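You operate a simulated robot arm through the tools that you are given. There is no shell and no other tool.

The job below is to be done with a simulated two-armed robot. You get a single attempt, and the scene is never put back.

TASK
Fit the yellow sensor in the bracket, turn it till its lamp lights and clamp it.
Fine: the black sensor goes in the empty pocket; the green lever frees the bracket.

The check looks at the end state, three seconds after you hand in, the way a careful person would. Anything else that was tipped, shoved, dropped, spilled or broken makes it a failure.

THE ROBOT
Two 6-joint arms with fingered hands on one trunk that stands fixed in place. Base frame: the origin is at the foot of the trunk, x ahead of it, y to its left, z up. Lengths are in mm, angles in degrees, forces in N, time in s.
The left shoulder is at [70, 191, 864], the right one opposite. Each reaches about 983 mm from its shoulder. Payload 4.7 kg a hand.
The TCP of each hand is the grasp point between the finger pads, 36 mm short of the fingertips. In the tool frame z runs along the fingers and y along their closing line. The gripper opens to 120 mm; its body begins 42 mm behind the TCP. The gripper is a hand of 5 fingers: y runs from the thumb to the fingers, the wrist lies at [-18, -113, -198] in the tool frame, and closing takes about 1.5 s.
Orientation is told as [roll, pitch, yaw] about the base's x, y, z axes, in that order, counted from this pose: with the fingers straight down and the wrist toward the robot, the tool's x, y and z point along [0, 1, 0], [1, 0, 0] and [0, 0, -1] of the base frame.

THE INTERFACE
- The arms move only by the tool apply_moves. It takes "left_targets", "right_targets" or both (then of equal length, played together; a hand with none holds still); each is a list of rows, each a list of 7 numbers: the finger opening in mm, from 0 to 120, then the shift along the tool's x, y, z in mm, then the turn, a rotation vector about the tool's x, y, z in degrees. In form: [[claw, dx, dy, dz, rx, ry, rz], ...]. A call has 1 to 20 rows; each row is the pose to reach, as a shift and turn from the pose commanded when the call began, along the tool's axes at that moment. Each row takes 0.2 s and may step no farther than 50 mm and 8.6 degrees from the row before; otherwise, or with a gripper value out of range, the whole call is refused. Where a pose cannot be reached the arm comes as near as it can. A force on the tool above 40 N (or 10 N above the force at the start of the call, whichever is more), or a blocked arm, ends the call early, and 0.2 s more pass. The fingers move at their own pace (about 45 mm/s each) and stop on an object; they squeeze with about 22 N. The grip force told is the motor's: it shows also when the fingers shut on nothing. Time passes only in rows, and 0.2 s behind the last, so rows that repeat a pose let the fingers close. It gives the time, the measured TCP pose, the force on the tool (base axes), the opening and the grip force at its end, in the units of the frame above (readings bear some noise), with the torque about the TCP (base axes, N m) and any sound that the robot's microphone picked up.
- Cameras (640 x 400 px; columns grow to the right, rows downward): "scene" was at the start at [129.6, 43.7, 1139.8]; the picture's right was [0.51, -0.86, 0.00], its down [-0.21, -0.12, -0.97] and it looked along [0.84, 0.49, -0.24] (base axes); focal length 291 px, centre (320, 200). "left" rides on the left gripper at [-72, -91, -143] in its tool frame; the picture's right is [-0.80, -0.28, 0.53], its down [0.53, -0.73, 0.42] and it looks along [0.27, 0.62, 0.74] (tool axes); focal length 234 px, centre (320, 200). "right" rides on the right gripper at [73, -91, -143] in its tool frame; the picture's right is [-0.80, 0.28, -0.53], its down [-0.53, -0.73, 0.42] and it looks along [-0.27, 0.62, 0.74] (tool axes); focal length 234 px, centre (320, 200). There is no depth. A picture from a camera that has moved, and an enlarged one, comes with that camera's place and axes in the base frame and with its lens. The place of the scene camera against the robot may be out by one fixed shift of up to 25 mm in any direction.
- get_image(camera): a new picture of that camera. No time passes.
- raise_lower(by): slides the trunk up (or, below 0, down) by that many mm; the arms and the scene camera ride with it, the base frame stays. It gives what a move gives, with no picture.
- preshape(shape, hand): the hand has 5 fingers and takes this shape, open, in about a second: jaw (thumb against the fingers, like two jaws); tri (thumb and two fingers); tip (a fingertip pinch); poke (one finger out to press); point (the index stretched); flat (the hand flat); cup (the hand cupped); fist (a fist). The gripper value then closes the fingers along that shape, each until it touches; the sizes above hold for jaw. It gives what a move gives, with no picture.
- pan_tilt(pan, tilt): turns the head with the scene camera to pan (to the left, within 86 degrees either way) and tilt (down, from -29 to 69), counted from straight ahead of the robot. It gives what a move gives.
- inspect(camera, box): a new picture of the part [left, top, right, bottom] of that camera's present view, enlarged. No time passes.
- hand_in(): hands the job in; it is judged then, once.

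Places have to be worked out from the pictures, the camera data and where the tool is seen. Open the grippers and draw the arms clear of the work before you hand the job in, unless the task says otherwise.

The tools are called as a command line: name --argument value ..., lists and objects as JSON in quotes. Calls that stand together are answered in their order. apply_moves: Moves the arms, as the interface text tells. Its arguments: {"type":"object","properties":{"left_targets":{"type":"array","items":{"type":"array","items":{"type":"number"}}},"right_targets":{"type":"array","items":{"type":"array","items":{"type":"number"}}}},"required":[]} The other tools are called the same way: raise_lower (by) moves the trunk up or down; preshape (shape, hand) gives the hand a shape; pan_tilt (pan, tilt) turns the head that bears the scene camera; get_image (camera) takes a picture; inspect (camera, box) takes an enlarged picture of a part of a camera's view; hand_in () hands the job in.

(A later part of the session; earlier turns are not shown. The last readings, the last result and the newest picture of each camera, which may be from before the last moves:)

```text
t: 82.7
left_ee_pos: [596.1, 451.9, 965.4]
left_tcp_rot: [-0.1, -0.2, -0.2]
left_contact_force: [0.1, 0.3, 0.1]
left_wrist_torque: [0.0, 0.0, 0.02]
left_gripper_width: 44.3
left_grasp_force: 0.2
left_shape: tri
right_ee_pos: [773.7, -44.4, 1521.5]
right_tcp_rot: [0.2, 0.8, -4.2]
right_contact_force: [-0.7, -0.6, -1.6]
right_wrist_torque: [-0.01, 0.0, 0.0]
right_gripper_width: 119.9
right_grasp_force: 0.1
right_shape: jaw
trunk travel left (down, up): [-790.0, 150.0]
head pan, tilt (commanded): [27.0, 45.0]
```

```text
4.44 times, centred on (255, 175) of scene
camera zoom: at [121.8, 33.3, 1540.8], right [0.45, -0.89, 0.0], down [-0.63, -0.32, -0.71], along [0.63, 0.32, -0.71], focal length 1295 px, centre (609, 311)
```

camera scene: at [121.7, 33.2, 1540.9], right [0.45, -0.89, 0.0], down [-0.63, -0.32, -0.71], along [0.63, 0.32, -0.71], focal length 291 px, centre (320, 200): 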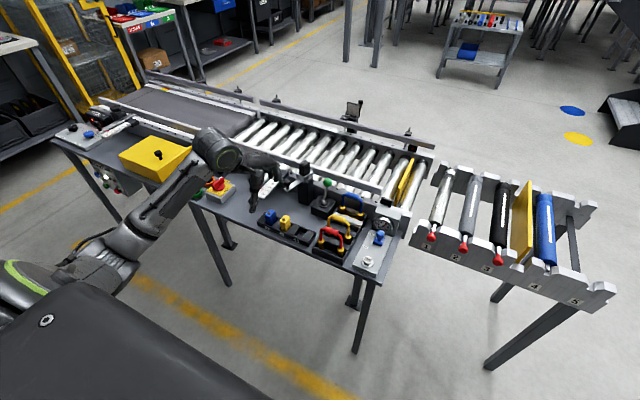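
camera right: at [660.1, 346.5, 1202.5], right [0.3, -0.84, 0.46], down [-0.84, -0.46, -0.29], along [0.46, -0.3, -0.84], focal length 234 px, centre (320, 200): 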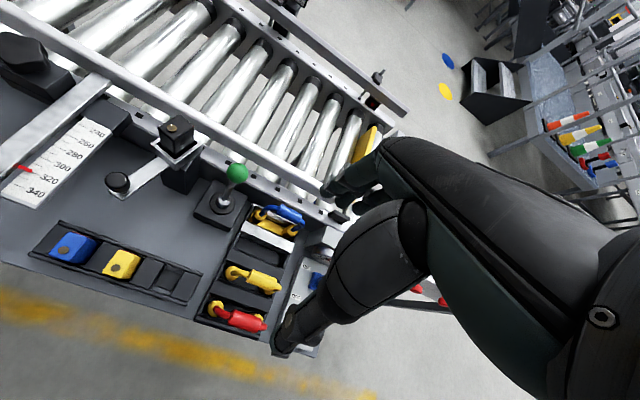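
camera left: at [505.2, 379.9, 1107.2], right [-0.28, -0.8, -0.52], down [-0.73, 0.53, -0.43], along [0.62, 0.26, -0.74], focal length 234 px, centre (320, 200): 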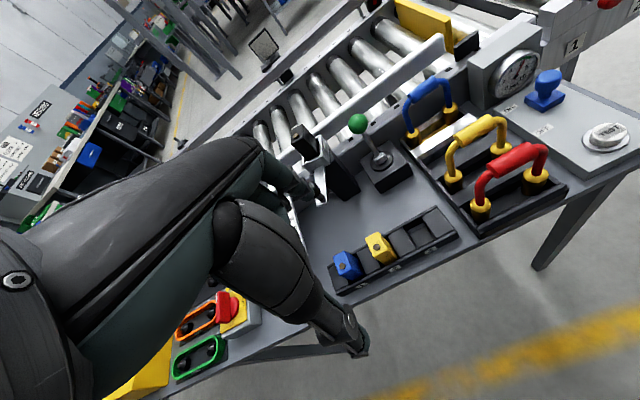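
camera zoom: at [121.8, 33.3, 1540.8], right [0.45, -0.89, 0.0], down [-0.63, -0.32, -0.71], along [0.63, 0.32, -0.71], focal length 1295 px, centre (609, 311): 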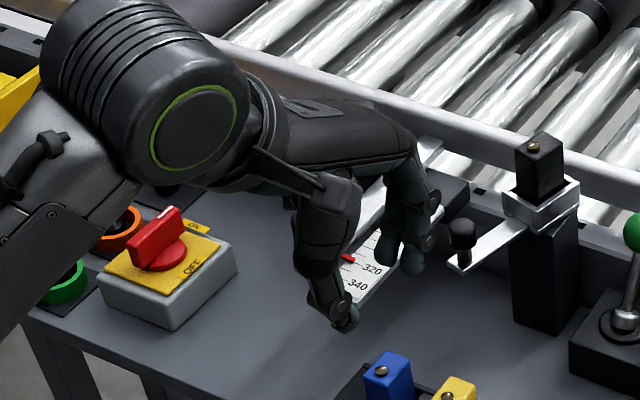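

In tri at 44 mm the pads sit symmetric about the TCP, with the fingertips' outer faces at about ±40 mm, so the fingers fit between the ball and the rail. I'll move above the lever ball, staying high.

apply_moves --left_targets '[[44, 0, 10, -20, 0, 0, 0], [44, -8, 35, -38, 0, 0, 0], [44, -20, 65, -40, 0, 0, 0], [44, -32, 95, -40, 0, 0, 0], [44, -44, 125, -40, 0, 0, 0], [44, -56, 155, -40, 0, 0, 0], [44, -68, 185, -40, 0, 0, 0], [44, -80, 212, -38, 0, 0, 0], [44, -91, 237, -35, 0, 0, 0], [44, -91, 237, -35, 0, 0, 0]]'

get_image --camera "left"

inspect --camera "scene" --box '[260, 110, 400, 230]'

```text
t: 84.9
left_ee_pos: [834.7, 360.5, 1001.9]
left_tcp_rot: [-0.2, -0.2, -0.2]
left_contact_force: [0.1, 0.8, 0.3]
left_wrist_torque: [0.0, -0.05, -0.01]
left_gripper_width: 44.3
left_grasp_force: 0.0
left_shape: tri
right_ee_pos: [772.4, -43.6, 1522.1]
right_tcp_rot: [0.3, 0.9, -4.2]
right_contact_force: [0.1, 0.2, 0.2]
right_wrist_torque: [0.02, -0.04, 0.0]
right_gripper_width: 120.2
right_grasp_force: 0.0
right_shape: jaw
trunk travel left (down, up): [-790.0, 150.0]
head pan, tilt (commanded): [27.0, 45.0]
```

```text
taken
camera left: at [742.4, 288.3, 1143.9], right [-0.28, -0.8, -0.52], down [-0.73, 0.53, -0.43], along [0.62, 0.26, -0.74], focal length 234 px, centre (320, 200)
```

left: 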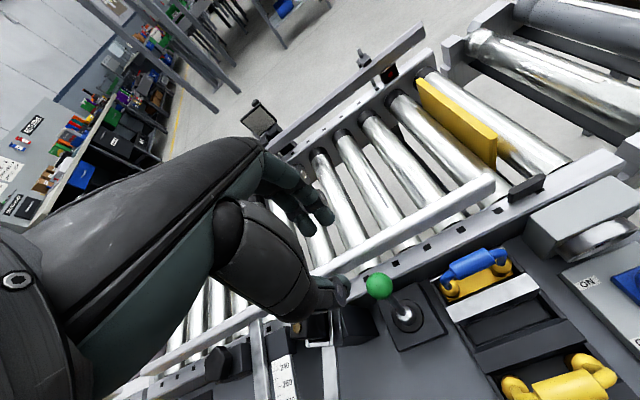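

```text
3.33 times, centred on (330, 170) of scene
camera zoom: at [121.4, 33.8, 1540.9], right [0.45, -0.89, 0.0], down [-0.63, -0.32, -0.71], along [0.63, 0.32, -0.71], focal length 971 px, centre (287, 300)
```

zoom: 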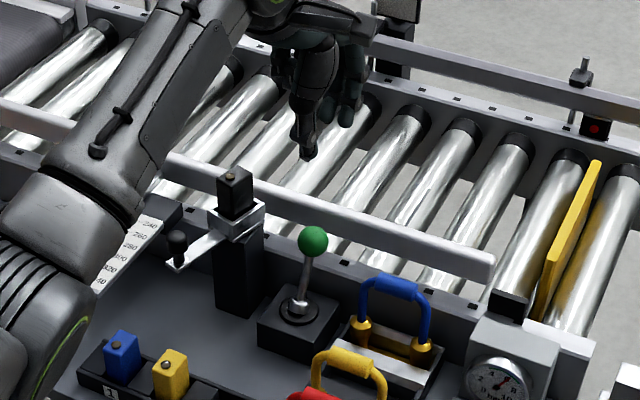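

The hand is above the ball and the view matches my estimate. I'll zoom to refine the offset before descending.

inspect --camera "left" --box '[340, 250, 420, 340]'

inspect --camera "scene" --box '[300, 130, 370, 220]'

```text
4.44 times, centred on (380, 295) of left
camera zoom: at [742.4, 288.3, 1143.9], right [-0.28, -0.8, -0.52], down [-0.73, 0.53, -0.43], along [0.62, 0.26, -0.74], focal length 1041 px, centre (53, -222)
```

zoom: 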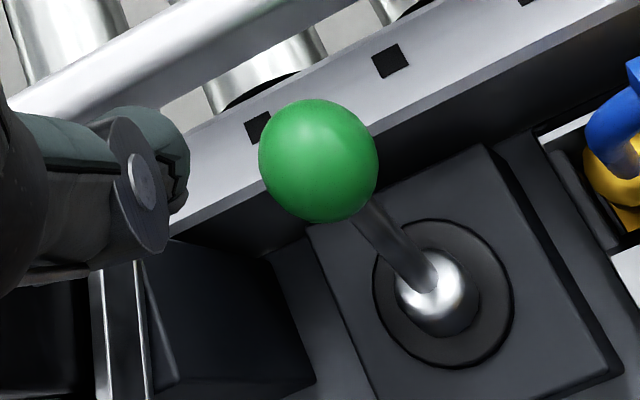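

```text
4.44 times, centred on (335, 175) of scene
camera zoom: at [121.4, 33.8, 1540.9], right [0.45, -0.89, 0.0], down [-0.63, -0.32, -0.71], along [0.63, 0.32, -0.71], focal length 1295 px, centre (253, 311)
```

zoom: 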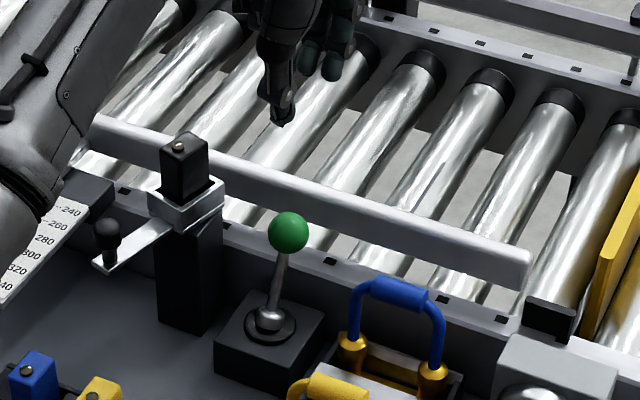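

The ball is at about (830,369,828), so I need a small shift. I'll align and descend so the ball sits between the thumb and two fingers.

apply_moves --left_targets '[[44, 3, -4.5, 20, 0, 0, 0], [44, 3, -4.5, 45, 0, 0, 0], [44, 3, -4.5, 70, 0, 0, 0], [44, 3, -4.5, 95, 0, 0, 0], [44, 3, -4.5, 115, 0, 0, 0], [44, 3, -4.5, 130, 0, 0, 0], [44, 3, -4.5, 145, 0, 0, 0], [44, 3, -4.5, 156, 0, 0, 0], [44, 3, -4.5, 156, 0, 0, 0]]'

inspect --camera "left" --box '[220, 140, 420, 340]'

inspect --camera "scene" --box '[280, 130, 370, 220]'

```text
t: 86.7
left_ee_pos: [835.9, 363.3, 866.9]
left_tcp_rot: [0.1, -1.9, -0.3]
left_contact_force: [-16.6, -2.0, 27.8]
left_wrist_torque: [0.09, -0.67, -0.02]
left_gripper_width: 41.6
left_grasp_force: 0.1
left_shape: tri
right_ee_pos: [768.1, -44.0, 1524.8]
right_tcp_rot: [0.3, 0.8, -4.0]
right_contact_force: [1.2, -0.8, -0.8]
right_wrist_torque: [-0.03, 0.07, 0.03]
right_gripper_width: 119.8
right_grasp_force: 0.1
right_shape: jaw
trunk travel left (down, up): [-790.0, 150.0]
head pan, tilt (commanded): [27.0, 45.0]
stopped in row 8 (left hand): the force on the tool passed its limit at 45 N (the readings are from after the stop); the commanded pose is now the measured one
```

```text
2.00 times, centred on (320, 240) of left
camera zoom: at [738.8, 290.6, 1006.3], right [-0.26, -0.8, -0.54], down [-0.72, 0.54, -0.45], along [0.65, 0.26, -0.72], focal length 468 px, centre (320, 120)
```

zoom: 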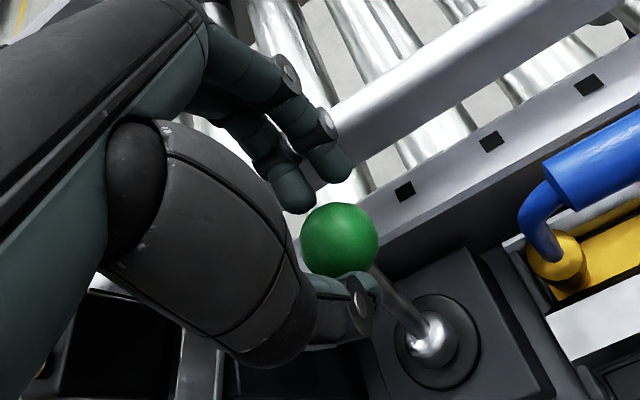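

```text
4.44 times, centred on (325, 175) of scene
camera zoom: at [117.0, 32.3, 1541.4], right [0.45, -0.89, 0.0], down [-0.63, -0.32, -0.71], along [0.63, 0.32, -0.71], focal length 1295 px, centre (298, 311)
```

zoom: 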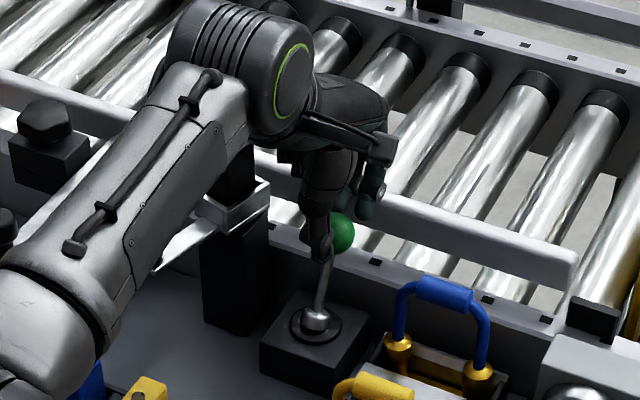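

The descent stopped on contact. The ball sits about 3 mm toward the thumb side and the thumb tip landed on it, while the rail is still clear at x≈884. I'll lift, level, open slightly and re-centre.

apply_moves --left_targets '[[50, 0, 0, -12, 0.9, 0, 0], [50, 0, -2, -28, 1.9, 0, 0], [50, 0, -3, -30, 1.9, 0, 0], [50, 0, -3, -30, 1.9, 0, 0]]'

inspect --camera "left" --box '[220, 140, 420, 340]'

```text
t: 87.7
left_ee_pos: [831.9, 364.0, 888.1]
left_tcp_rot: [0.1, 0.7, -0.2]
left_contact_force: [-0.6, 0.6, 0.2]
left_wrist_torque: [-0.03, 0.0, -0.05]
left_gripper_width: 49.6
left_grasp_force: 0.0
left_shape: tri
right_ee_pos: [774.4, -43.1, 1521.8]
right_tcp_rot: [0.2, 0.9, -4.3]
right_contact_force: [0.1, 0.6, 0.6]
right_wrist_torque: [0.05, 0.02, 0.01]
right_gripper_width: 120.1
right_grasp_force: 0.1
right_shape: jaw
trunk travel left (down, up): [-790.0, 150.0]
head pan, tilt (commanded): [27.0, 45.0]
```

```text
2.00 times, centred on (320, 240) of left
camera zoom: at [741.8, 291.4, 1032.1], right [-0.29, -0.8, -0.52], down [-0.74, 0.53, -0.42], along [0.61, 0.27, -0.74], focal length 468 px, centre (320, 120)
```

zoom: 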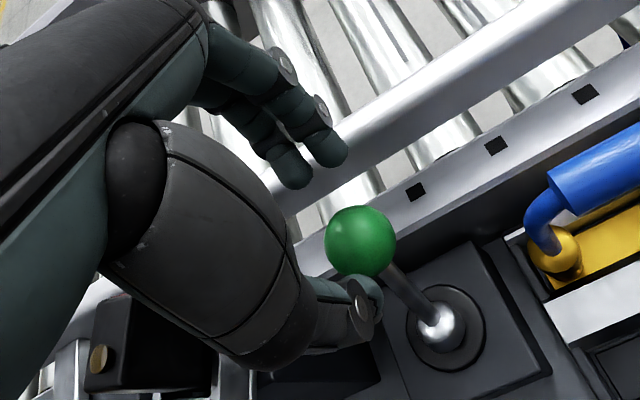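

The torque reading puts that contact at the fingertips' outer side, so they hit the rail's rounded top edge near (873, 832). The gap behind the ball is about one finger wide, so a straight-on grip is too tight. I'll look at the hand and the gap more closely before choosing a turned grip.

inspect --camera "scene" --box '[285, 120, 365, 200]'

inspect --camera "left" --box '[260, 160, 380, 310]'

get_image --camera "right"

```text
5.00 times, centred on (325, 160) of scene
camera zoom: at [122.2, 33.5, 1540.8], right [0.45, -0.89, 0.0], down [-0.63, -0.32, -0.71], along [0.63, 0.32, -0.71], focal length 1456 px, centre (295, 400)
```

zoom: 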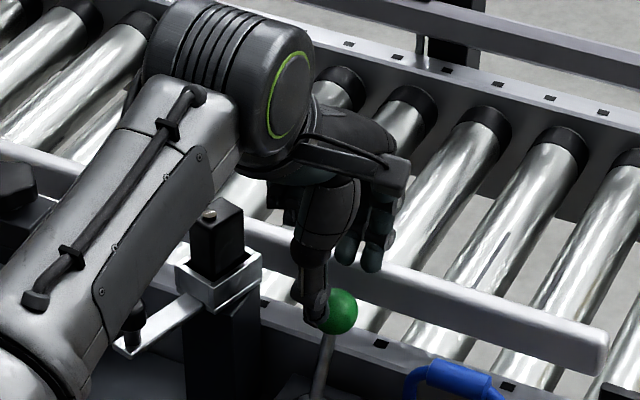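

```text
2.67 times, centred on (320, 235) of left
camera zoom: at [741.8, 291.4, 1032.1], right [-0.29, -0.8, -0.52], down [-0.74, 0.53, -0.42], along [0.61, 0.27, -0.74], focal length 624 px, centre (320, 107)
```

zoom: 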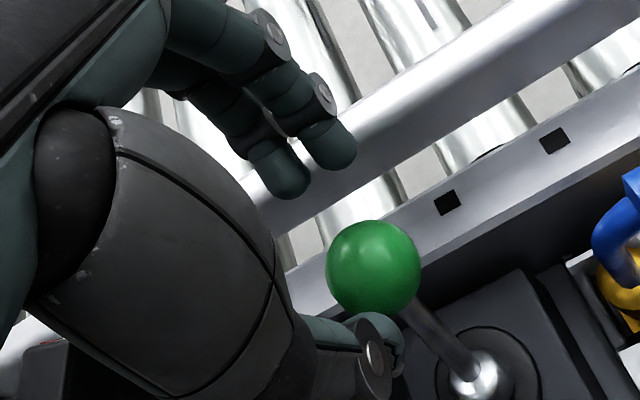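

```text
taken
camera right: at [691.9, 34.4, 1666.8], right [0.23, -0.82, 0.52], down [-0.78, -0.48, -0.41], along [0.59, -0.31, -0.75], focal length 234 px, centre (320, 200)
```

right: 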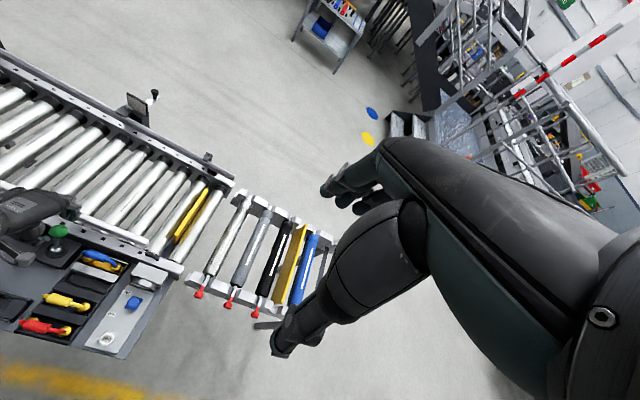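

The gap is tight but enough for the fingertips to hook the ball's back just above its equator, at about x=859, z=837, clear of the rail edge. I'll shift toward the robot first, lower only to that height, and then pull steadily.

apply_moves --left_targets '[[50, 3, -4, 0, -0.7, 0, 0], [50, 3, -6, 5, -0.7, 0, 0], [50, 3, -6, 12, -0.7, 0, 0], [50, 3, -6, 18, -0.7, 0, 0], [50, 3, -6, 24, -0.7, 0, 0], [50, 3, -6, 24, -0.7, 0, 0]]'

inspect --camera "left" --box '[260, 160, 380, 310]'

```text
t: 89.1
left_ee_pos: [825.2, 366.3, 869.5]
left_tcp_rot: [0.1, -0.4, -0.2]
left_contact_force: [-3.0, 0.6, 11.9]
left_wrist_torque: [0.11, -0.55, 0.05]
left_gripper_width: 49.1
left_grasp_force: 0.0
left_shape: tri
right_ee_pos: [771.2, -44.1, 1523.8]
right_tcp_rot: [0.3, 0.8, -4.1]
right_contact_force: [0.6, 1.0, -0.5]
right_wrist_torque: [0.02, 0.02, 0.01]
right_gripper_width: 119.9
right_grasp_force: 0.2
right_shape: jaw
trunk travel left (down, up): [-790.0, 150.0]
head pan, tilt (commanded): [27.0, 45.0]
```

```text
2.67 times, centred on (320, 235) of left
camera zoom: at [732.6, 294.0, 1010.4], right [-0.28, -0.8, -0.53], down [-0.73, 0.54, -0.43], along [0.63, 0.27, -0.73], focal length 624 px, centre (320, 107)
```

zoom: 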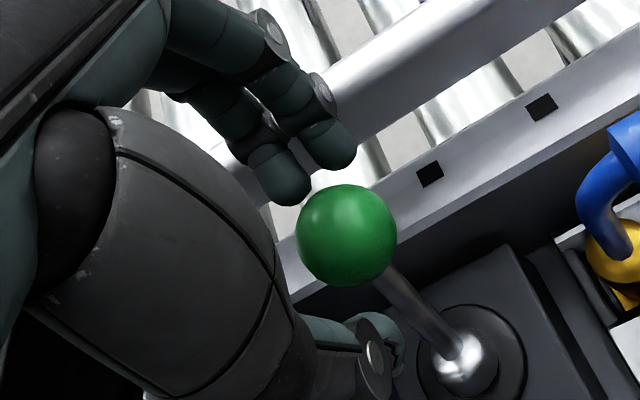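

There is light contact at the fingertips' outer side again, mostly upward, so they rest on the rail's top. I'll re-measure the rail's end from this camera position to settle its true place.

get_image --camera "left"

inspect --camera "left" --box '[400, 60, 520, 160]'

inspect --camera "scene" --box '[310, 140, 360, 180]'

```text
taken
camera left: at [732.6, 294.0, 1010.4], right [-0.28, -0.8, -0.53], down [-0.73, 0.54, -0.43], along [0.63, 0.27, -0.73], focal length 234 px, centre (320, 200)
```

left: 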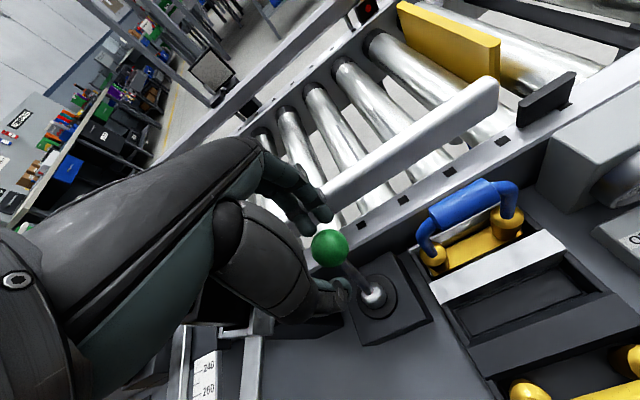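

```text
4.00 times, centred on (460, 110) of left
camera zoom: at [732.6, 294.0, 1010.4], right [-0.28, -0.8, -0.53], down [-0.73, 0.54, -0.43], along [0.63, 0.27, -0.73], focal length 937 px, centre (-240, 560)
```

zoom: 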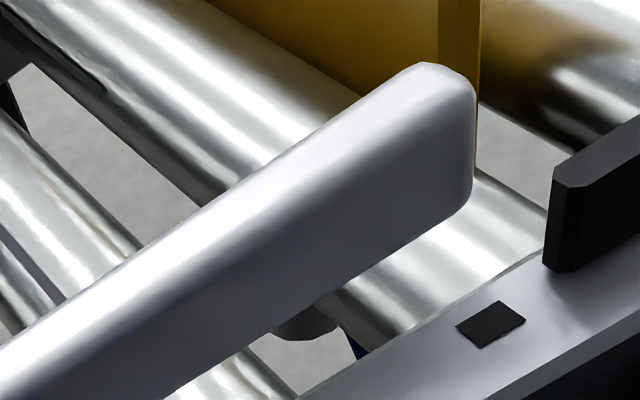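

```text
10.00 times, centred on (335, 160) of scene
camera zoom: at [119.3, 32.3, 1541.3], right [0.45, -0.89, 0.0], down [-0.63, -0.32, -0.71], along [0.63, 0.32, -0.71], focal length 2913 px, centre (170, 600)
```

zoom: 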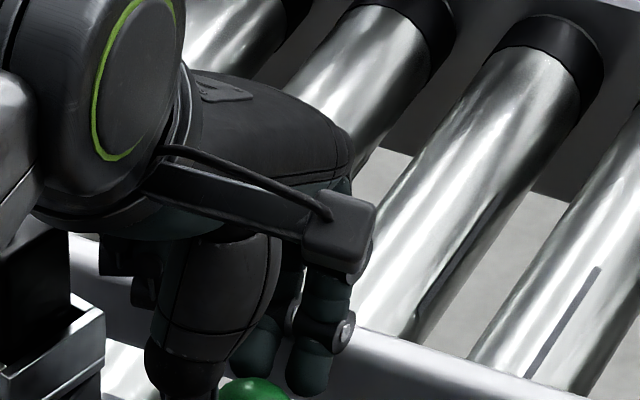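

The left camera gives consistent values now: rail front x≈870, z 817–851, ball at (828,367,836). So my fingertips were 2 mm into the rail face. I'll narrow to 44 mm, shift toward the robot, and begin pulling the ball.

apply_moves --left_targets '[[44, 0, -3, 0, 0.4, 0, 0], [44, 0, -4, 0, 0.4, 0, 0], [44, 0, -9, 0, 0.4, 0, 0], [44, 0, -15, 0, 0.4, 0, 0], [44, 0, -22, 0, 0.4, 0, 0], [44, 0, -30, 0, 0.4, 0, 0], [44, 0, -38, 0, 0.4, 0, 0]]'

inspect --camera "left" --box '[260, 160, 400, 310]'

inspect --camera "scene" --box '[280, 140, 370, 220]'

```text
t: 90.7
left_ee_pos: [787.5, 366.8, 864.7]
left_tcp_rot: [0.1, 0.4, -0.3]
left_contact_force: [1.0, -0.4, -0.4]
left_wrist_torque: [0.01, 0.0, 0.0]
left_gripper_width: 44.8
left_grasp_force: 0.1
left_shape: tri
right_ee_pos: [773.9, -44.1, 1522.6]
right_tcp_rot: [0.2, 0.9, -4.1]
right_contact_force: [0.2, 0.2, -0.5]
right_wrist_torque: [0.02, -0.01, -0.01]
right_gripper_width: 119.9
right_grasp_force: 0.0
right_shape: jaw
trunk travel left (down, up): [-790.0, 150.0]
head pan, tilt (commanded): [27.0, 45.0]
```

```text
2.67 times, centred on (330, 235) of left
camera zoom: at [696.4, 294.5, 1008.3], right [-0.29, -0.8, -0.52], down [-0.73, 0.53, -0.42], along [0.62, 0.27, -0.74], focal length 624 px, centre (293, 107)
```

zoom: 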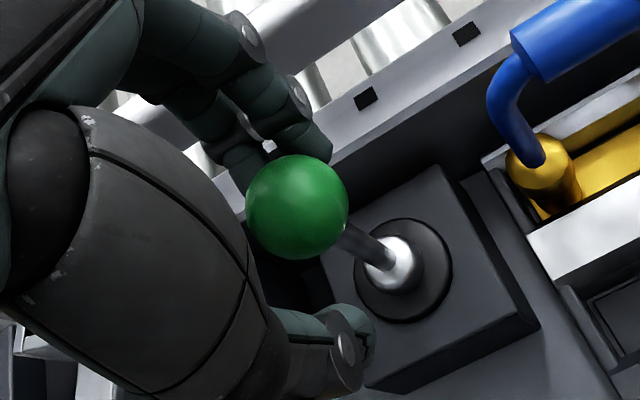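

```text
5.00 times, centred on (325, 180) of scene
camera zoom: at [121.3, 33.1, 1540.9], right [0.45, -0.89, 0.0], down [-0.63, -0.32, -0.71], along [0.63, 0.32, -0.71], focal length 1456 px, centre (295, 300)
```

zoom: 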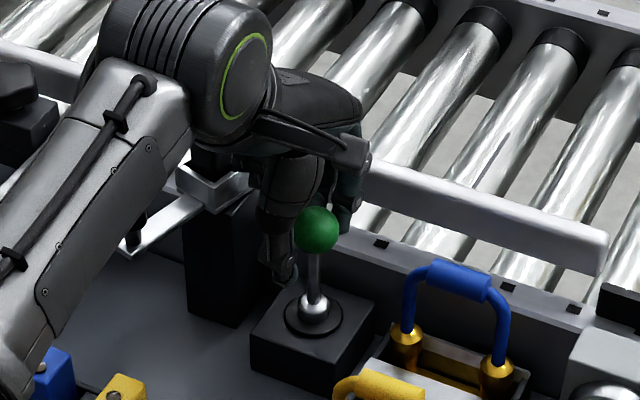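

The lever is moving with the fingers and now stands about upright with very little force. I'll keep pulling toward the robot.

apply_moves --left_targets '[[44, 0, -7, 0, 0, 0, 0], [44, 0, -14, 0, 0, 0, 0], [44, 0, -21, 1, 0, 0, 0], [44, 0, -28, 2, 0, 0, 0], [44, 0, -35, 3, 0, 0, 0], [44, 0, -42, 4, 0, 0, 0], [44, 0, -49, 5, 0, 0, 0], [44, 0, -56, 6, 0, 0, 0]]'

inspect --camera "left" --box '[260, 160, 400, 310]'

inspect --camera "scene" --box '[280, 140, 370, 220]'

```text
t: 92.5
left_ee_pos: [735.5, 367.5, 860.7]
left_tcp_rot: [0.1, 0.1, -0.2]
left_contact_force: [24.5, 3.2, 9.1]
left_wrist_torque: [0.11, -1.03, 0.14]
left_gripper_width: 59.3
left_grasp_force: 0.0
left_shape: tri
right_ee_pos: [776.1, -44.4, 1520.6]
right_tcp_rot: [0.2, 1.1, -4.3]
right_contact_force: [0.0, -0.1, 0.2]
right_wrist_torque: [-0.03, -0.01, 0.01]
right_gripper_width: 119.6
right_grasp_force: 0.0
right_shape: jaw
trunk travel left (down, up): [-790.0, 150.0]
head pan, tilt (commanded): [27.0, 45.0]
```

```text
2.67 times, centred on (330, 235) of left
camera zoom: at [643.3, 294.7, 1003.0], right [-0.28, -0.8, -0.53], down [-0.73, 0.54, -0.42], along [0.62, 0.27, -0.74], focal length 624 px, centre (293, 107)
```

zoom: 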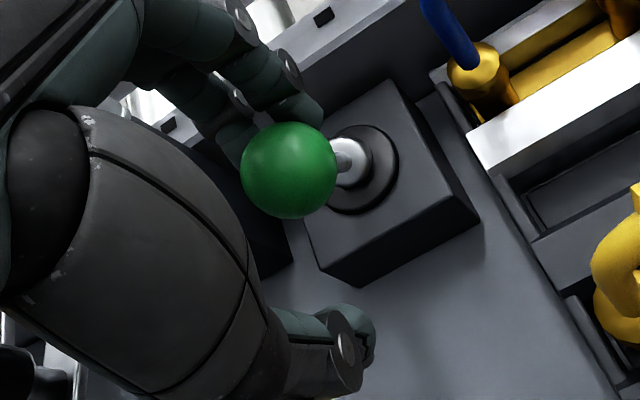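

```text
5.00 times, centred on (325, 180) of scene
camera zoom: at [124.5, 33.0, 1540.8], right [0.45, -0.89, 0.0], down [-0.63, -0.32, -0.71], along [0.63, 0.32, -0.71], focal length 1456 px, centre (295, 300)
```

zoom: 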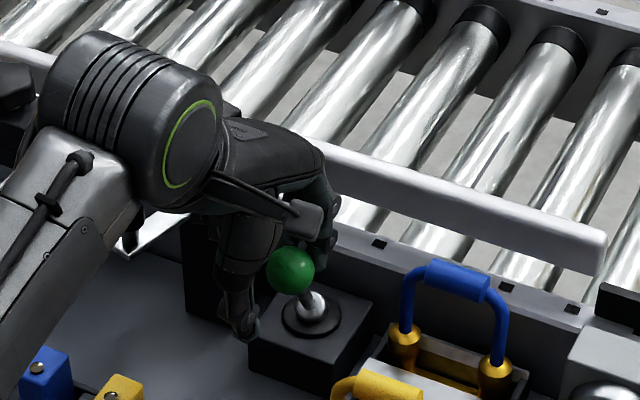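

The lever has reached its near stop, with 24 N on the fingers and leaning toward the robot. I'll relax the pull, lift clear, and see whether it stays.

apply_moves --left_targets '[[60, 0, 6, 0, 0, 0, 0], [60, 0, 12, 0, 0, 0, 0], [60, 0, 14, -15, 0, 0, 0], [60, 0, 14, -40, 0, 0, 0], [60, 0, 14, -70, 0, 0, 0], [60, 0, 0, -100, 0, 0, 0], [60, 0, -20, -130, 0, 0, 0]]'

inspect --camera "scene" --box '[270, 140, 370, 220]'

inspect --camera "left" --box '[220, 140, 460, 340]'

```text
t: 94.1
left_ee_pos: [710.8, 367.9, 991.7]
left_tcp_rot: [0.1, 0.3, -0.2]
left_contact_force: [-0.5, 0.9, -0.5]
left_wrist_torque: [0.0, -0.02, -0.02]
left_gripper_width: 59.8
left_grasp_force: 0.1
left_shape: tri
right_ee_pos: [773.2, -43.5, 1522.2]
right_tcp_rot: [0.2, 0.8, -4.2]
right_contact_force: [-1.0, -0.7, -0.3]
right_wrist_torque: [0.01, -0.03, -0.01]
right_gripper_width: 119.7
right_grasp_force: 0.0
right_shape: jaw
trunk travel left (down, up): [-790.0, 150.0]
head pan, tilt (commanded): [27.0, 45.0]
```

```text
5.00 times, centred on (320, 180) of scene
camera zoom: at [120.6, 33.3, 1540.9], right [0.45, -0.89, 0.0], down [-0.63, -0.32, -0.71], along [0.63, 0.32, -0.71], focal length 1456 px, centre (320, 300)
```

zoom: 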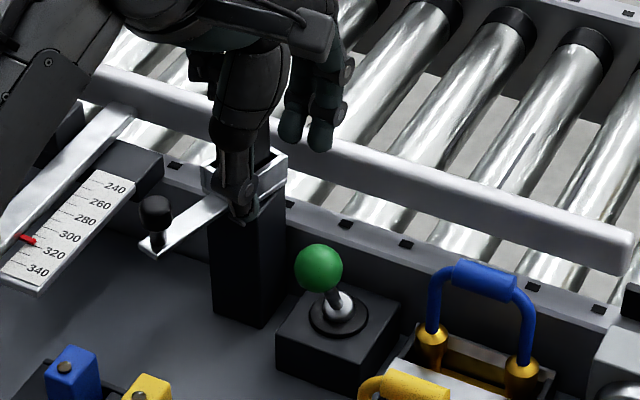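

```text
2.00 times, centred on (340, 240) of left
camera zoom: at [620.6, 294.5, 1132.8], right [-0.28, -0.8, -0.52], down [-0.73, 0.54, -0.42], along [0.62, 0.26, -0.74], focal length 468 px, centre (280, 120)
```

zoom: 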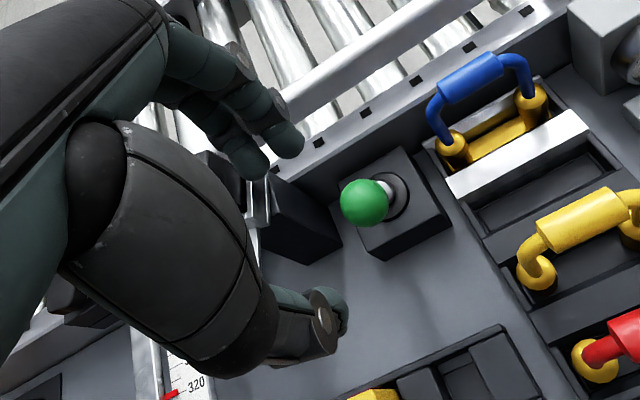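

The lever stays in the near position, so the bracket should be free. Next I want to swing the bracket toward the reflector by its knob, so I'll move to a viewpoint where the left camera sees the knob and arm.

apply_moves --left_targets '[[60, 20, -12, -4, 0, 0, 0], [60, 40, -26, -8, 0, 0, 0], [60, 60, -40, -8, 0, 0, 0], [60, 80, -55, -8, 0, 0, 0], [60, 102, -71, -8, 0, 0, 0], [60, 102, -71, -8, 0, 0, 0]]'

get_image --camera "left"

inspect --camera "left" --box '[300, 130, 420, 260]'

inspect --camera "scene" --box '[260, 140, 350, 220]'

```text
t: 95.5
left_ee_pos: [643.1, 468.8, 998.1]
left_tcp_rot: [0.1, 0.5, -0.2]
left_contact_force: [0.5, 0.9, -0.5]
left_wrist_torque: [0.0, 0.04, -0.01]
left_gripper_width: 59.6
left_grasp_force: 0.1
left_shape: tri
right_ee_pos: [774.8, -44.5, 1521.5]
right_tcp_rot: [0.3, 0.9, -4.2]
right_contact_force: [0.1, -0.2, -0.2]
right_wrist_torque: [-0.02, 0.0, 0.01]
right_gripper_width: 120.1
right_grasp_force: 0.1
right_shape: jaw
trunk travel left (down, up): [-790.0, 150.0]
head pan, tilt (commanded): [27.0, 45.0]
```

```text
taken
camera left: at [551.6, 396.3, 1140.6], right [-0.29, -0.8, -0.52], down [-0.73, 0.53, -0.42], along [0.62, 0.27, -0.74], focal length 234 px, centre (320, 200)
```

left: 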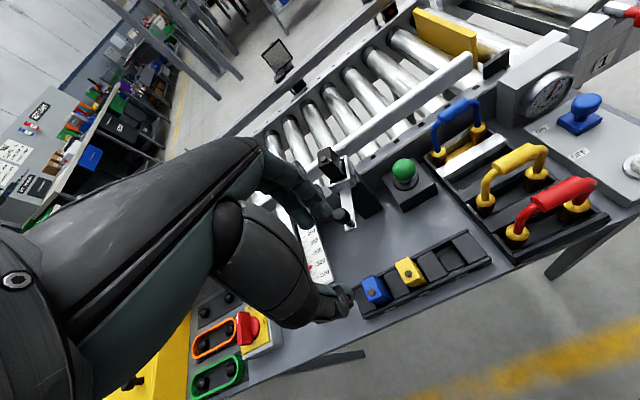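

```text
3.08 times, centred on (360, 195) of left
camera zoom: at [551.6, 396.3, 1140.6], right [-0.29, -0.8, -0.52], down [-0.73, 0.53, -0.42], along [0.62, 0.27, -0.74], focal length 720 px, centre (197, 215)
```

zoom: 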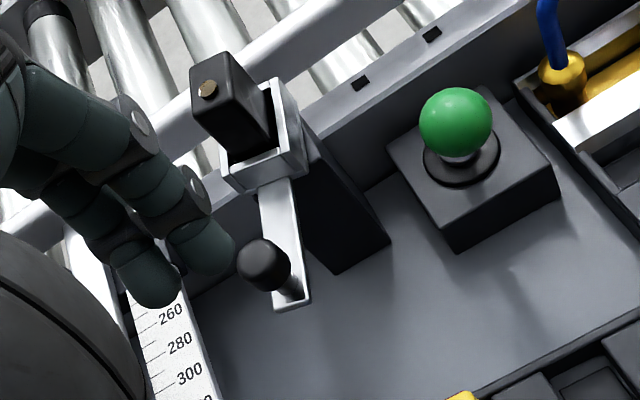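

```text
5.00 times, centred on (305, 180) of scene
camera zoom: at [122.6, 32.4, 1540.8], right [0.45, -0.89, 0.0], down [-0.63, -0.32, -0.71], along [0.63, 0.32, -0.71], focal length 1456 px, centre (395, 300)
```

zoom: 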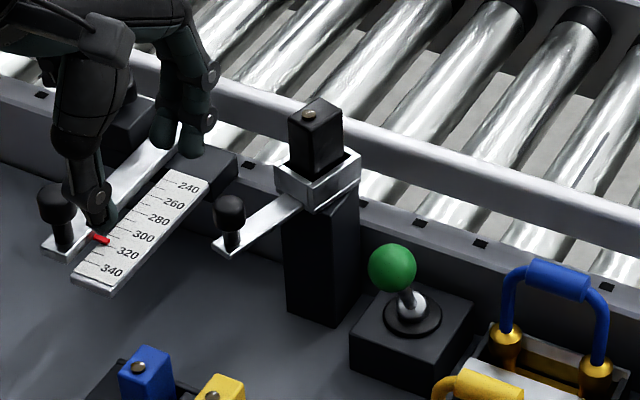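

I need better depth, so I'll take matching close-ups from two laterally separated camera places. First, close-ups from here.

inspect --camera "left" --box '[350, 225, 500, 325]'

inspect --camera "left" --box '[310, 135, 370, 235]'

apply_moves --left_targets '[[60, -25, 0, 0, 0, 0, 0], [60, -50, 0, 0, 0, 0, 0], [60, -75, 0, 0, 0, 0, 0], [60, -100, 0, 0, 0, 0, 0], [60, -125, 0, 0, 0, 0, 0], [60, -150, 0, 0, 0, 0, 0], [60, -150, 0, 0, 0, 0, 0]]'

get_image --camera "left"

```text
4.00 times, centred on (425, 275) of left
camera zoom: at [551.6, 396.3, 1140.6], right [-0.29, -0.8, -0.52], down [-0.73, 0.53, -0.42], along [0.62, 0.27, -0.74], focal length 937 px, centre (-100, -100)
```

zoom: 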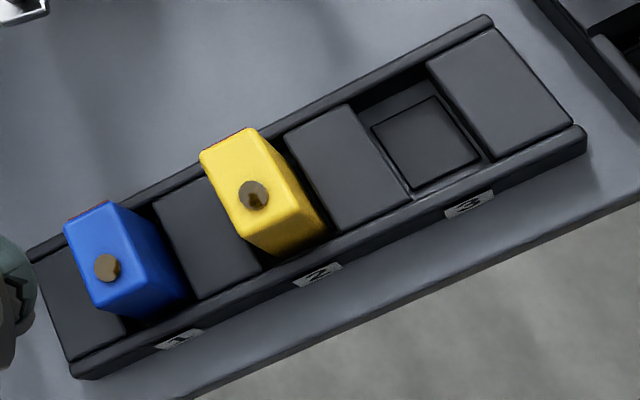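

```text
4.00 times, centred on (340, 185) of left
camera zoom: at [551.6, 396.3, 1140.6], right [-0.29, -0.8, -0.52], down [-0.73, 0.53, -0.42], along [0.62, 0.27, -0.74], focal length 937 px, centre (240, 260)
```

zoom: 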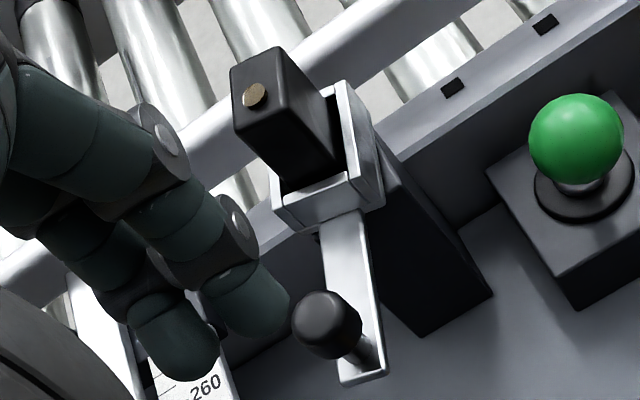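

```text
t: 97.1
left_ee_pos: [641.3, 318.4, 997.9]
left_tcp_rot: [0.1, 0.3, -0.2]
left_contact_force: [0.7, 0.1, -0.7]
left_wrist_torque: [0.01, 0.04, 0.01]
left_gripper_width: 60.1
left_grasp_force: 0.0
left_shape: tri
right_ee_pos: [774.2, -43.8, 1522.2]
right_tcp_rot: [0.3, 0.9, -4.2]
right_contact_force: [-0.3, 0.9, 0.3]
right_wrist_torque: [-0.03, -0.03, 0.04]
right_gripper_width: 120.1
right_grasp_force: 0.1
right_shape: jaw
trunk travel left (down, up): [-790.0, 150.0]
head pan, tilt (commanded): [27.0, 45.0]
```

```text
taken
camera left: at [550.0, 246.6, 1141.0], right [-0.28, -0.8, -0.52], down [-0.73, 0.53, -0.42], along [0.62, 0.27, -0.74], focal length 234 px, centre (320, 200)
```

left: 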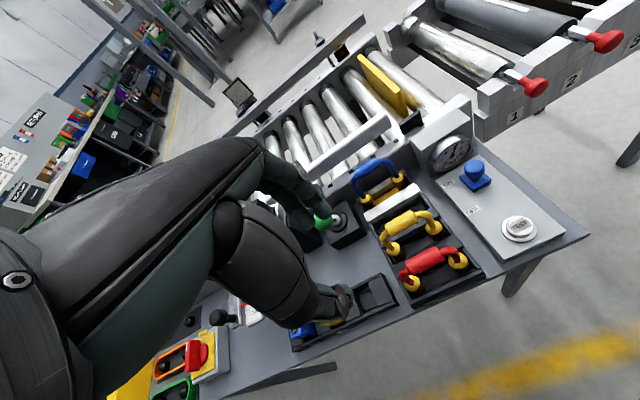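

The hand hides the parts from there. Instead of using the knob, I'll grip the black sensor itself, since its lamp triangulates to (807,453,909), and use it to turn the freed bracket before lifting it out. I'll move above it with the hand turned to match the bracket's angle of about −20°.

apply_moves --left_targets '[[60, 15, 15, -10, 0, 0, 2], [60, 30, 34, -15, 0, 0, 4], [60, 45, 53, -15, 0, 0, 6], [60, 60, 72, -15, 0, 0, 8], [60, 75, 91, -15, 0, 0, 11], [60, 90, 110, -15, 0, 0, 14], [60, 105, 130, -15, 0, 0, 17], [60, 118, 150, -15, 0, 0, 20], [60, 130, 171, -15, 0, 0, 20], [60, 130, 171, -15, 0, 0, 20]]'

get_image --camera "left"

inspect --camera "left" --box '[260, 180, 420, 320]'

inspect --camera "scene" --box '[260, 110, 350, 200]'

```text
t: 99.3
left_ee_pos: [812.3, 449.8, 1011.9]
left_tcp_rot: [0.0, 0.3, -20.2]
left_contact_force: [0.2, -1.0, 0.4]
left_wrist_torque: [0.0, 0.01, 0.04]
left_gripper_width: 59.9
left_grasp_force: 0.1
left_shape: tri
right_ee_pos: [774.9, -43.4, 1521.2]
right_tcp_rot: [0.2, 1.0, -4.2]
right_contact_force: [-0.8, -1.0, 0.6]
right_wrist_torque: [-0.01, -0.01, -0.02]
right_gripper_width: 120.0
right_grasp_force: 0.1
right_shape: jaw
trunk travel left (down, up): [-790.0, 150.0]
head pan, tilt (commanded): [27.0, 45.0]
```

```text
taken
camera left: at [702.5, 412.9, 1155.2], right [-0.54, -0.66, -0.52], down [-0.51, 0.75, -0.42], along [0.67, 0.04, -0.74], focal length 234 px, centre (320, 200)
```

left: 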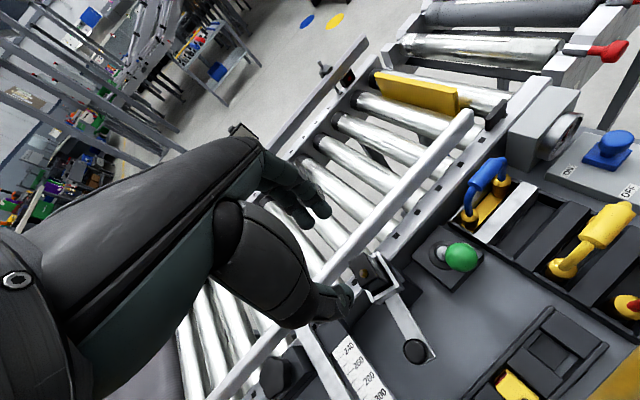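

```text
2.86 times, centred on (340, 250) of left
camera zoom: at [702.5, 412.9, 1155.2], right [-0.54, -0.66, -0.52], down [-0.51, 0.75, -0.42], along [0.67, 0.04, -0.74], focal length 669 px, centre (263, 57)
```

zoom: 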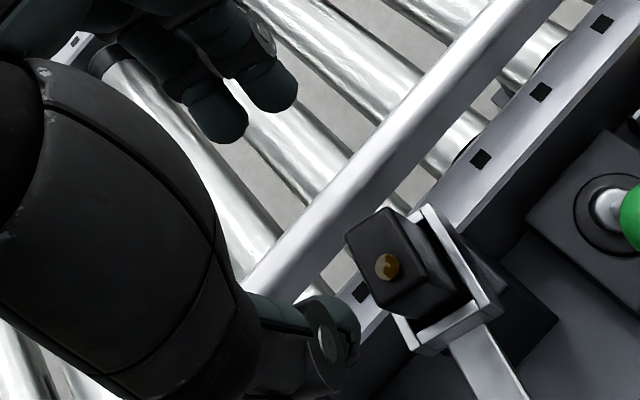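

```text
4.44 times, centred on (305, 155) of scene
camera zoom: at [121.5, 33.4, 1540.9], right [0.45, -0.89, 0.0], down [-0.63, -0.32, -0.71], along [0.63, 0.32, -0.71], focal length 1295 px, centre (387, 400)
```

zoom: 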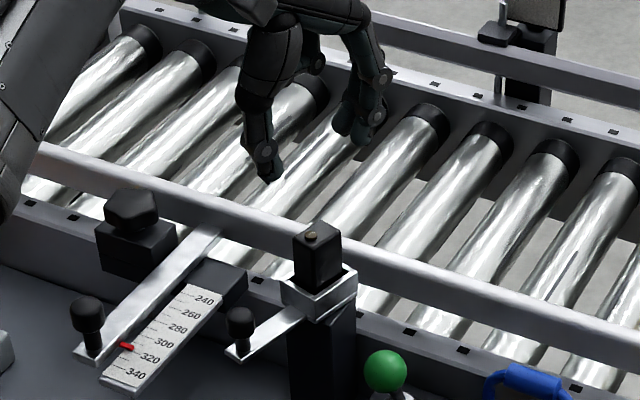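

The sensor lies within 2 mm of the grasp axis and is turned about 4° from the hand, so the bracket is near −16°. I'll correct that and descend to grip height.

apply_moves --left_targets '[[60, 0, -1.4, 15, 0, 0, -2], [60, 0, -1.4, 35, 0, 0, -4], [60, 0, -1.4, 55, 0, 0, -4], [60, 0, -1.4, 72, 0, 0, -4], [60, 0, -1.4, 86, 0, 0, -4], [60, 0, -1.4, 96, 0, 0, -4], [60, 0, -1.4, 104, 0, 0, -4], [60, 0, -1.4, 104, 0, 0, -4]]'

inspect --camera "left" --box '[220, 140, 420, 340]'

inspect --camera "scene" --box '[265, 125, 345, 205]'

```text
t: 101.1
left_ee_pos: [810.9, 449.9, 907.7]
left_tcp_rot: [0.0, 0.4, -16.1]
left_contact_force: [0.3, 0.2, -0.5]
left_wrist_torque: [-0.02, 0.01, 0.0]
left_gripper_width: 59.9
left_grasp_force: 0.1
left_shape: tri
right_ee_pos: [773.8, -43.6, 1521.1]
right_tcp_rot: [0.2, 0.9, -4.1]
right_contact_force: [-0.9, 0.0, 0.3]
right_wrist_torque: [0.01, 0.02, 0.02]
right_gripper_width: 119.7
right_grasp_force: 0.0
right_shape: jaw
trunk travel left (down, up): [-790.0, 150.0]
head pan, tilt (commanded): [27.0, 45.0]
```

```text
2.00 times, centred on (320, 240) of left
camera zoom: at [703.1, 405.1, 1050.4], right [-0.5, -0.69, -0.52], down [-0.56, 0.72, -0.42], along [0.67, 0.08, -0.74], focal length 468 px, centre (320, 120)
```

zoom: 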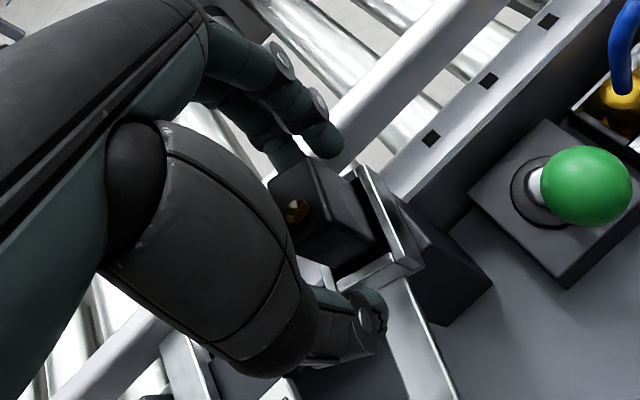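

```text
5.00 times, centred on (305, 165) of scene
camera zoom: at [121.8, 33.2, 1540.8], right [0.45, -0.89, 0.0], down [-0.63, -0.32, -0.71], along [0.63, 0.32, -0.71], focal length 1456 px, centre (395, 375)
```

zoom: 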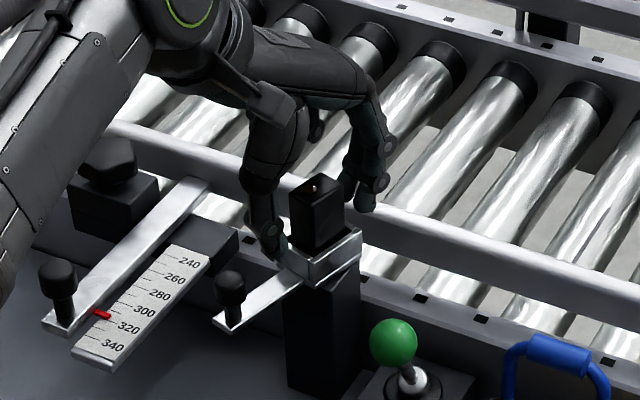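

The sensor is between the thumb and fingers with no contact forces. I'll close on it now.

apply_moves --left_targets '[[45, 0, 0, 0, 0, 0, 0], [38, 0, 0, 0, 0, 0, 0], [30, 0, 0, 0, 0, 0, 0], [20, 0, 0, 0, 0, 0, 0], [10, 0, 0, 0, 0, 0, 0], [10, 0, 0, 0, 0, 0, 0], [10, 0, 0, 0, 0, 0, 0]]'

inspect --camera "left" --box '[220, 140, 420, 340]'

inspect --camera "scene" --box '[265, 125, 345, 205]'

```text
t: 102.7
left_ee_pos: [811.2, 449.9, 906.9]
left_tcp_rot: [-0.1, 0.3, -16.2]
left_contact_force: [-0.8, -0.9, -0.1]
left_wrist_torque: [-0.01, 0.0, -0.01]
left_gripper_width: 29.0
left_grasp_force: 22.1
left_shape: tri
right_ee_pos: [774.8, -43.5, 1521.4]
right_tcp_rot: [0.2, 1.0, -4.2]
right_contact_force: [0.1, -0.2, -0.1]
right_wrist_torque: [0.0, -0.04, -0.01]
right_gripper_width: 120.1
right_grasp_force: 0.0
right_shape: jaw
trunk travel left (down, up): [-790.0, 150.0]
head pan, tilt (commanded): [27.0, 45.0]
```

```text
2.00 times, centred on (320, 240) of left
camera zoom: at [703.2, 405.3, 1050.5], right [-0.5, -0.69, -0.52], down [-0.56, 0.72, -0.42], along [0.67, 0.08, -0.74], focal length 468 px, centre (320, 120)
```

zoom: 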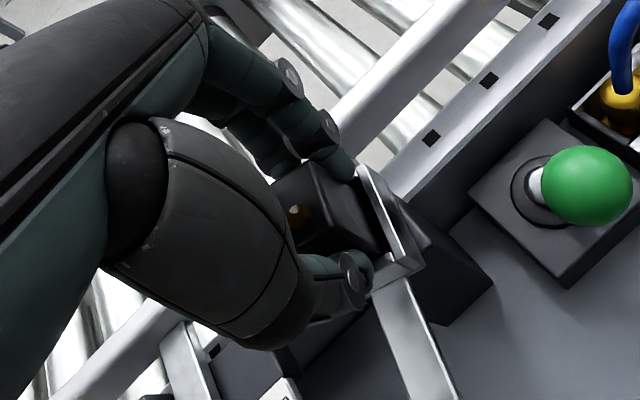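

```text
5.00 times, centred on (305, 165) of scene
camera zoom: at [122.0, 33.3, 1540.8], right [0.45, -0.89, 0.0], down [-0.63, -0.32, -0.71], along [0.63, 0.32, -0.71], focal length 1456 px, centre (395, 375)
```

zoom: 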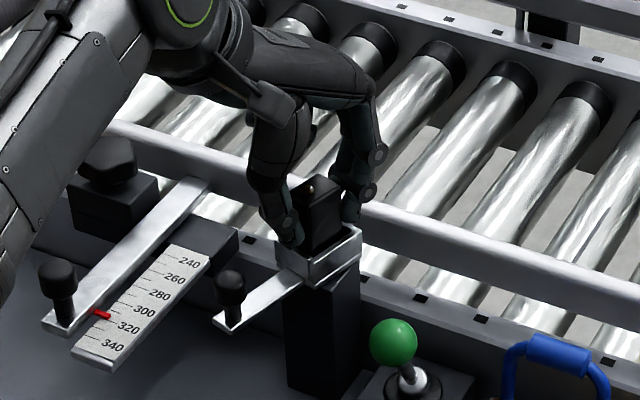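

The grip is firm at 29 mm and 22 N. I'll turn the sensor with the bracket about +16° toward the reflector in small steps, watching the torque.

apply_moves --left_targets '[[10, 0, 0, 0, 0, 0, -2], [10, 0, 0, 0, 0, 0, -4], [10, 0, 0, 0, 0, 0, -6], [10, 0, 0, 0, 0, 0, -8], [10, 0, 0, 0, 0, 0, -10], [10, 0, 0, 0, 0, 0, -12], [10, 0, 0, 0, 0, 0, -14], [10, 0, 0, 0, 0, 0, -16], [10, 0, 0, 0, 0, 0, -16]]'

inspect --camera "left" --box '[220, 140, 420, 340]'

inspect --camera "scene" --box '[265, 125, 345, 205]'

```text
t: 104.7
left_ee_pos: [811.1, 449.0, 907.7]
left_tcp_rot: [0.2, 0.4, -0.3]
left_contact_force: [1.9, 0.0, 0.0]
left_wrist_torque: [-0.01, -0.1, -0.03]
left_gripper_width: 28.8
left_grasp_force: 22.3
left_shape: tri
right_ee_pos: [774.3, -45.1, 1522.4]
right_tcp_rot: [0.2, 0.9, -4.2]
right_contact_force: [1.0, -0.3, -0.2]
right_wrist_torque: [-0.01, 0.01, 0.03]
right_gripper_width: 119.6
right_grasp_force: 0.0
right_shape: jaw
trunk travel left (down, up): [-790.0, 150.0]
head pan, tilt (commanded): [27.0, 45.0]
```

```text
2.00 times, centred on (320, 240) of left
camera zoom: at [720.2, 376.9, 1050.5], right [-0.28, -0.8, -0.52], down [-0.73, 0.53, -0.42], along [0.62, 0.27, -0.74], focal length 468 px, centre (320, 120)
```

zoom: 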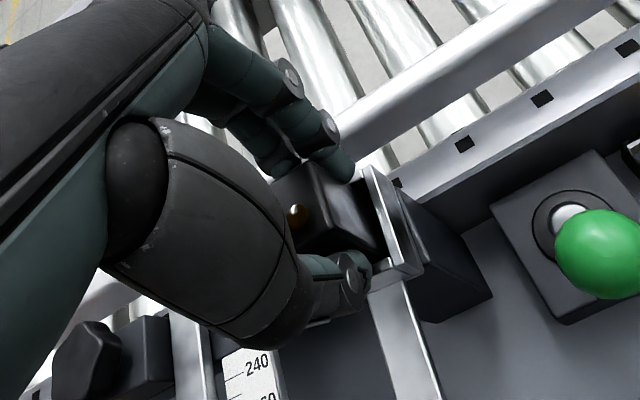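

```text
5.00 times, centred on (305, 165) of scene
camera zoom: at [122.3, 33.3, 1540.8], right [0.45, -0.89, 0.0], down [-0.63, -0.32, -0.71], along [0.63, 0.32, -0.71], focal length 1456 px, centre (395, 375)
```

zoom: 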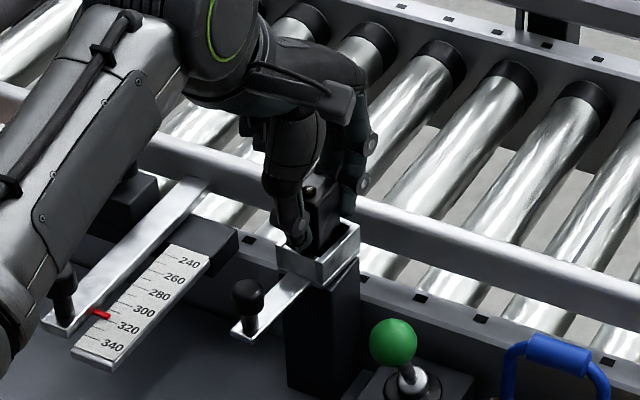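

The bracket turned along with the sensor. Now I'll lift the black sensor straight out of the socket, slowly at first.

apply_moves --left_targets '[[10, 0, 0, -4, 0, 0, 0], [10, 0, 0, -9, 0, 0, 0], [10, 0, 0, -15, 0, 0, 0], [10, 0, 0, -22, 0, 0, 0], [10, 0, 0, -30, 0, 0, 0], [10, 0, 0, -40, 0, 0, 0], [10, 0, 0, -52, 0, 0, 0], [10, 0, 0, -66, 0, 0, 0], [10, 0, 0, -80, 0, 0, 0], [10, 0, 0, -80, 0, 0, 0]]'

inspect --camera "left" --box '[220, 140, 420, 340]'

inspect --camera "scene" --box '[265, 105, 345, 205]'

```text
t: 106.9
left_ee_pos: [811.7, 448.9, 988.7]
left_tcp_rot: [0.2, 0.3, -0.2]
left_contact_force: [0.1, 0.1, -1.0]
left_wrist_torque: [0.04, 0.02, -0.02]
left_gripper_width: 28.7
left_grasp_force: 22.3
left_shape: tri
right_ee_pos: [774.7, -43.6, 1522.0]
right_tcp_rot: [0.3, 0.9, -4.2]
right_contact_force: [-0.5, -0.1, -0.1]
right_wrist_torque: [-0.04, 0.0, 0.04]
right_gripper_width: 119.8
right_grasp_force: 0.0
right_shape: jaw
trunk travel left (down, up): [-790.0, 150.0]
head pan, tilt (commanded): [27.0, 45.0]
```

```text
2.00 times, centred on (320, 240) of left
camera zoom: at [720.5, 376.4, 1130.8], right [-0.28, -0.8, -0.52], down [-0.73, 0.53, -0.42], along [0.62, 0.27, -0.74], focal length 468 px, centre (320, 120)
```

zoom: 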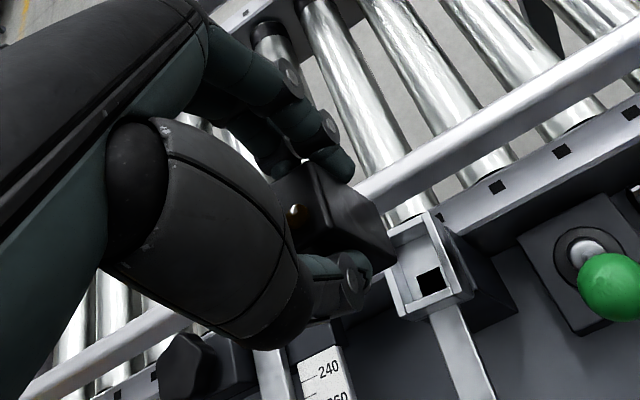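

```text
4.00 times, centred on (305, 155) of scene
camera zoom: at [122.1, 33.4, 1540.8], right [0.45, -0.89, 0.0], down [-0.63, -0.32, -0.71], along [0.63, 0.32, -0.71], focal length 1165 px, centre (380, 380)
```

zoom: 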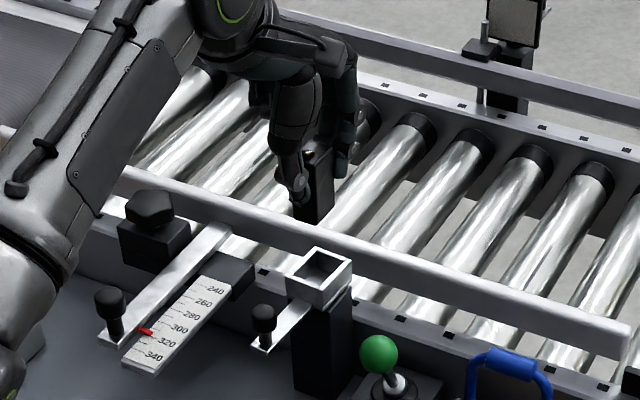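

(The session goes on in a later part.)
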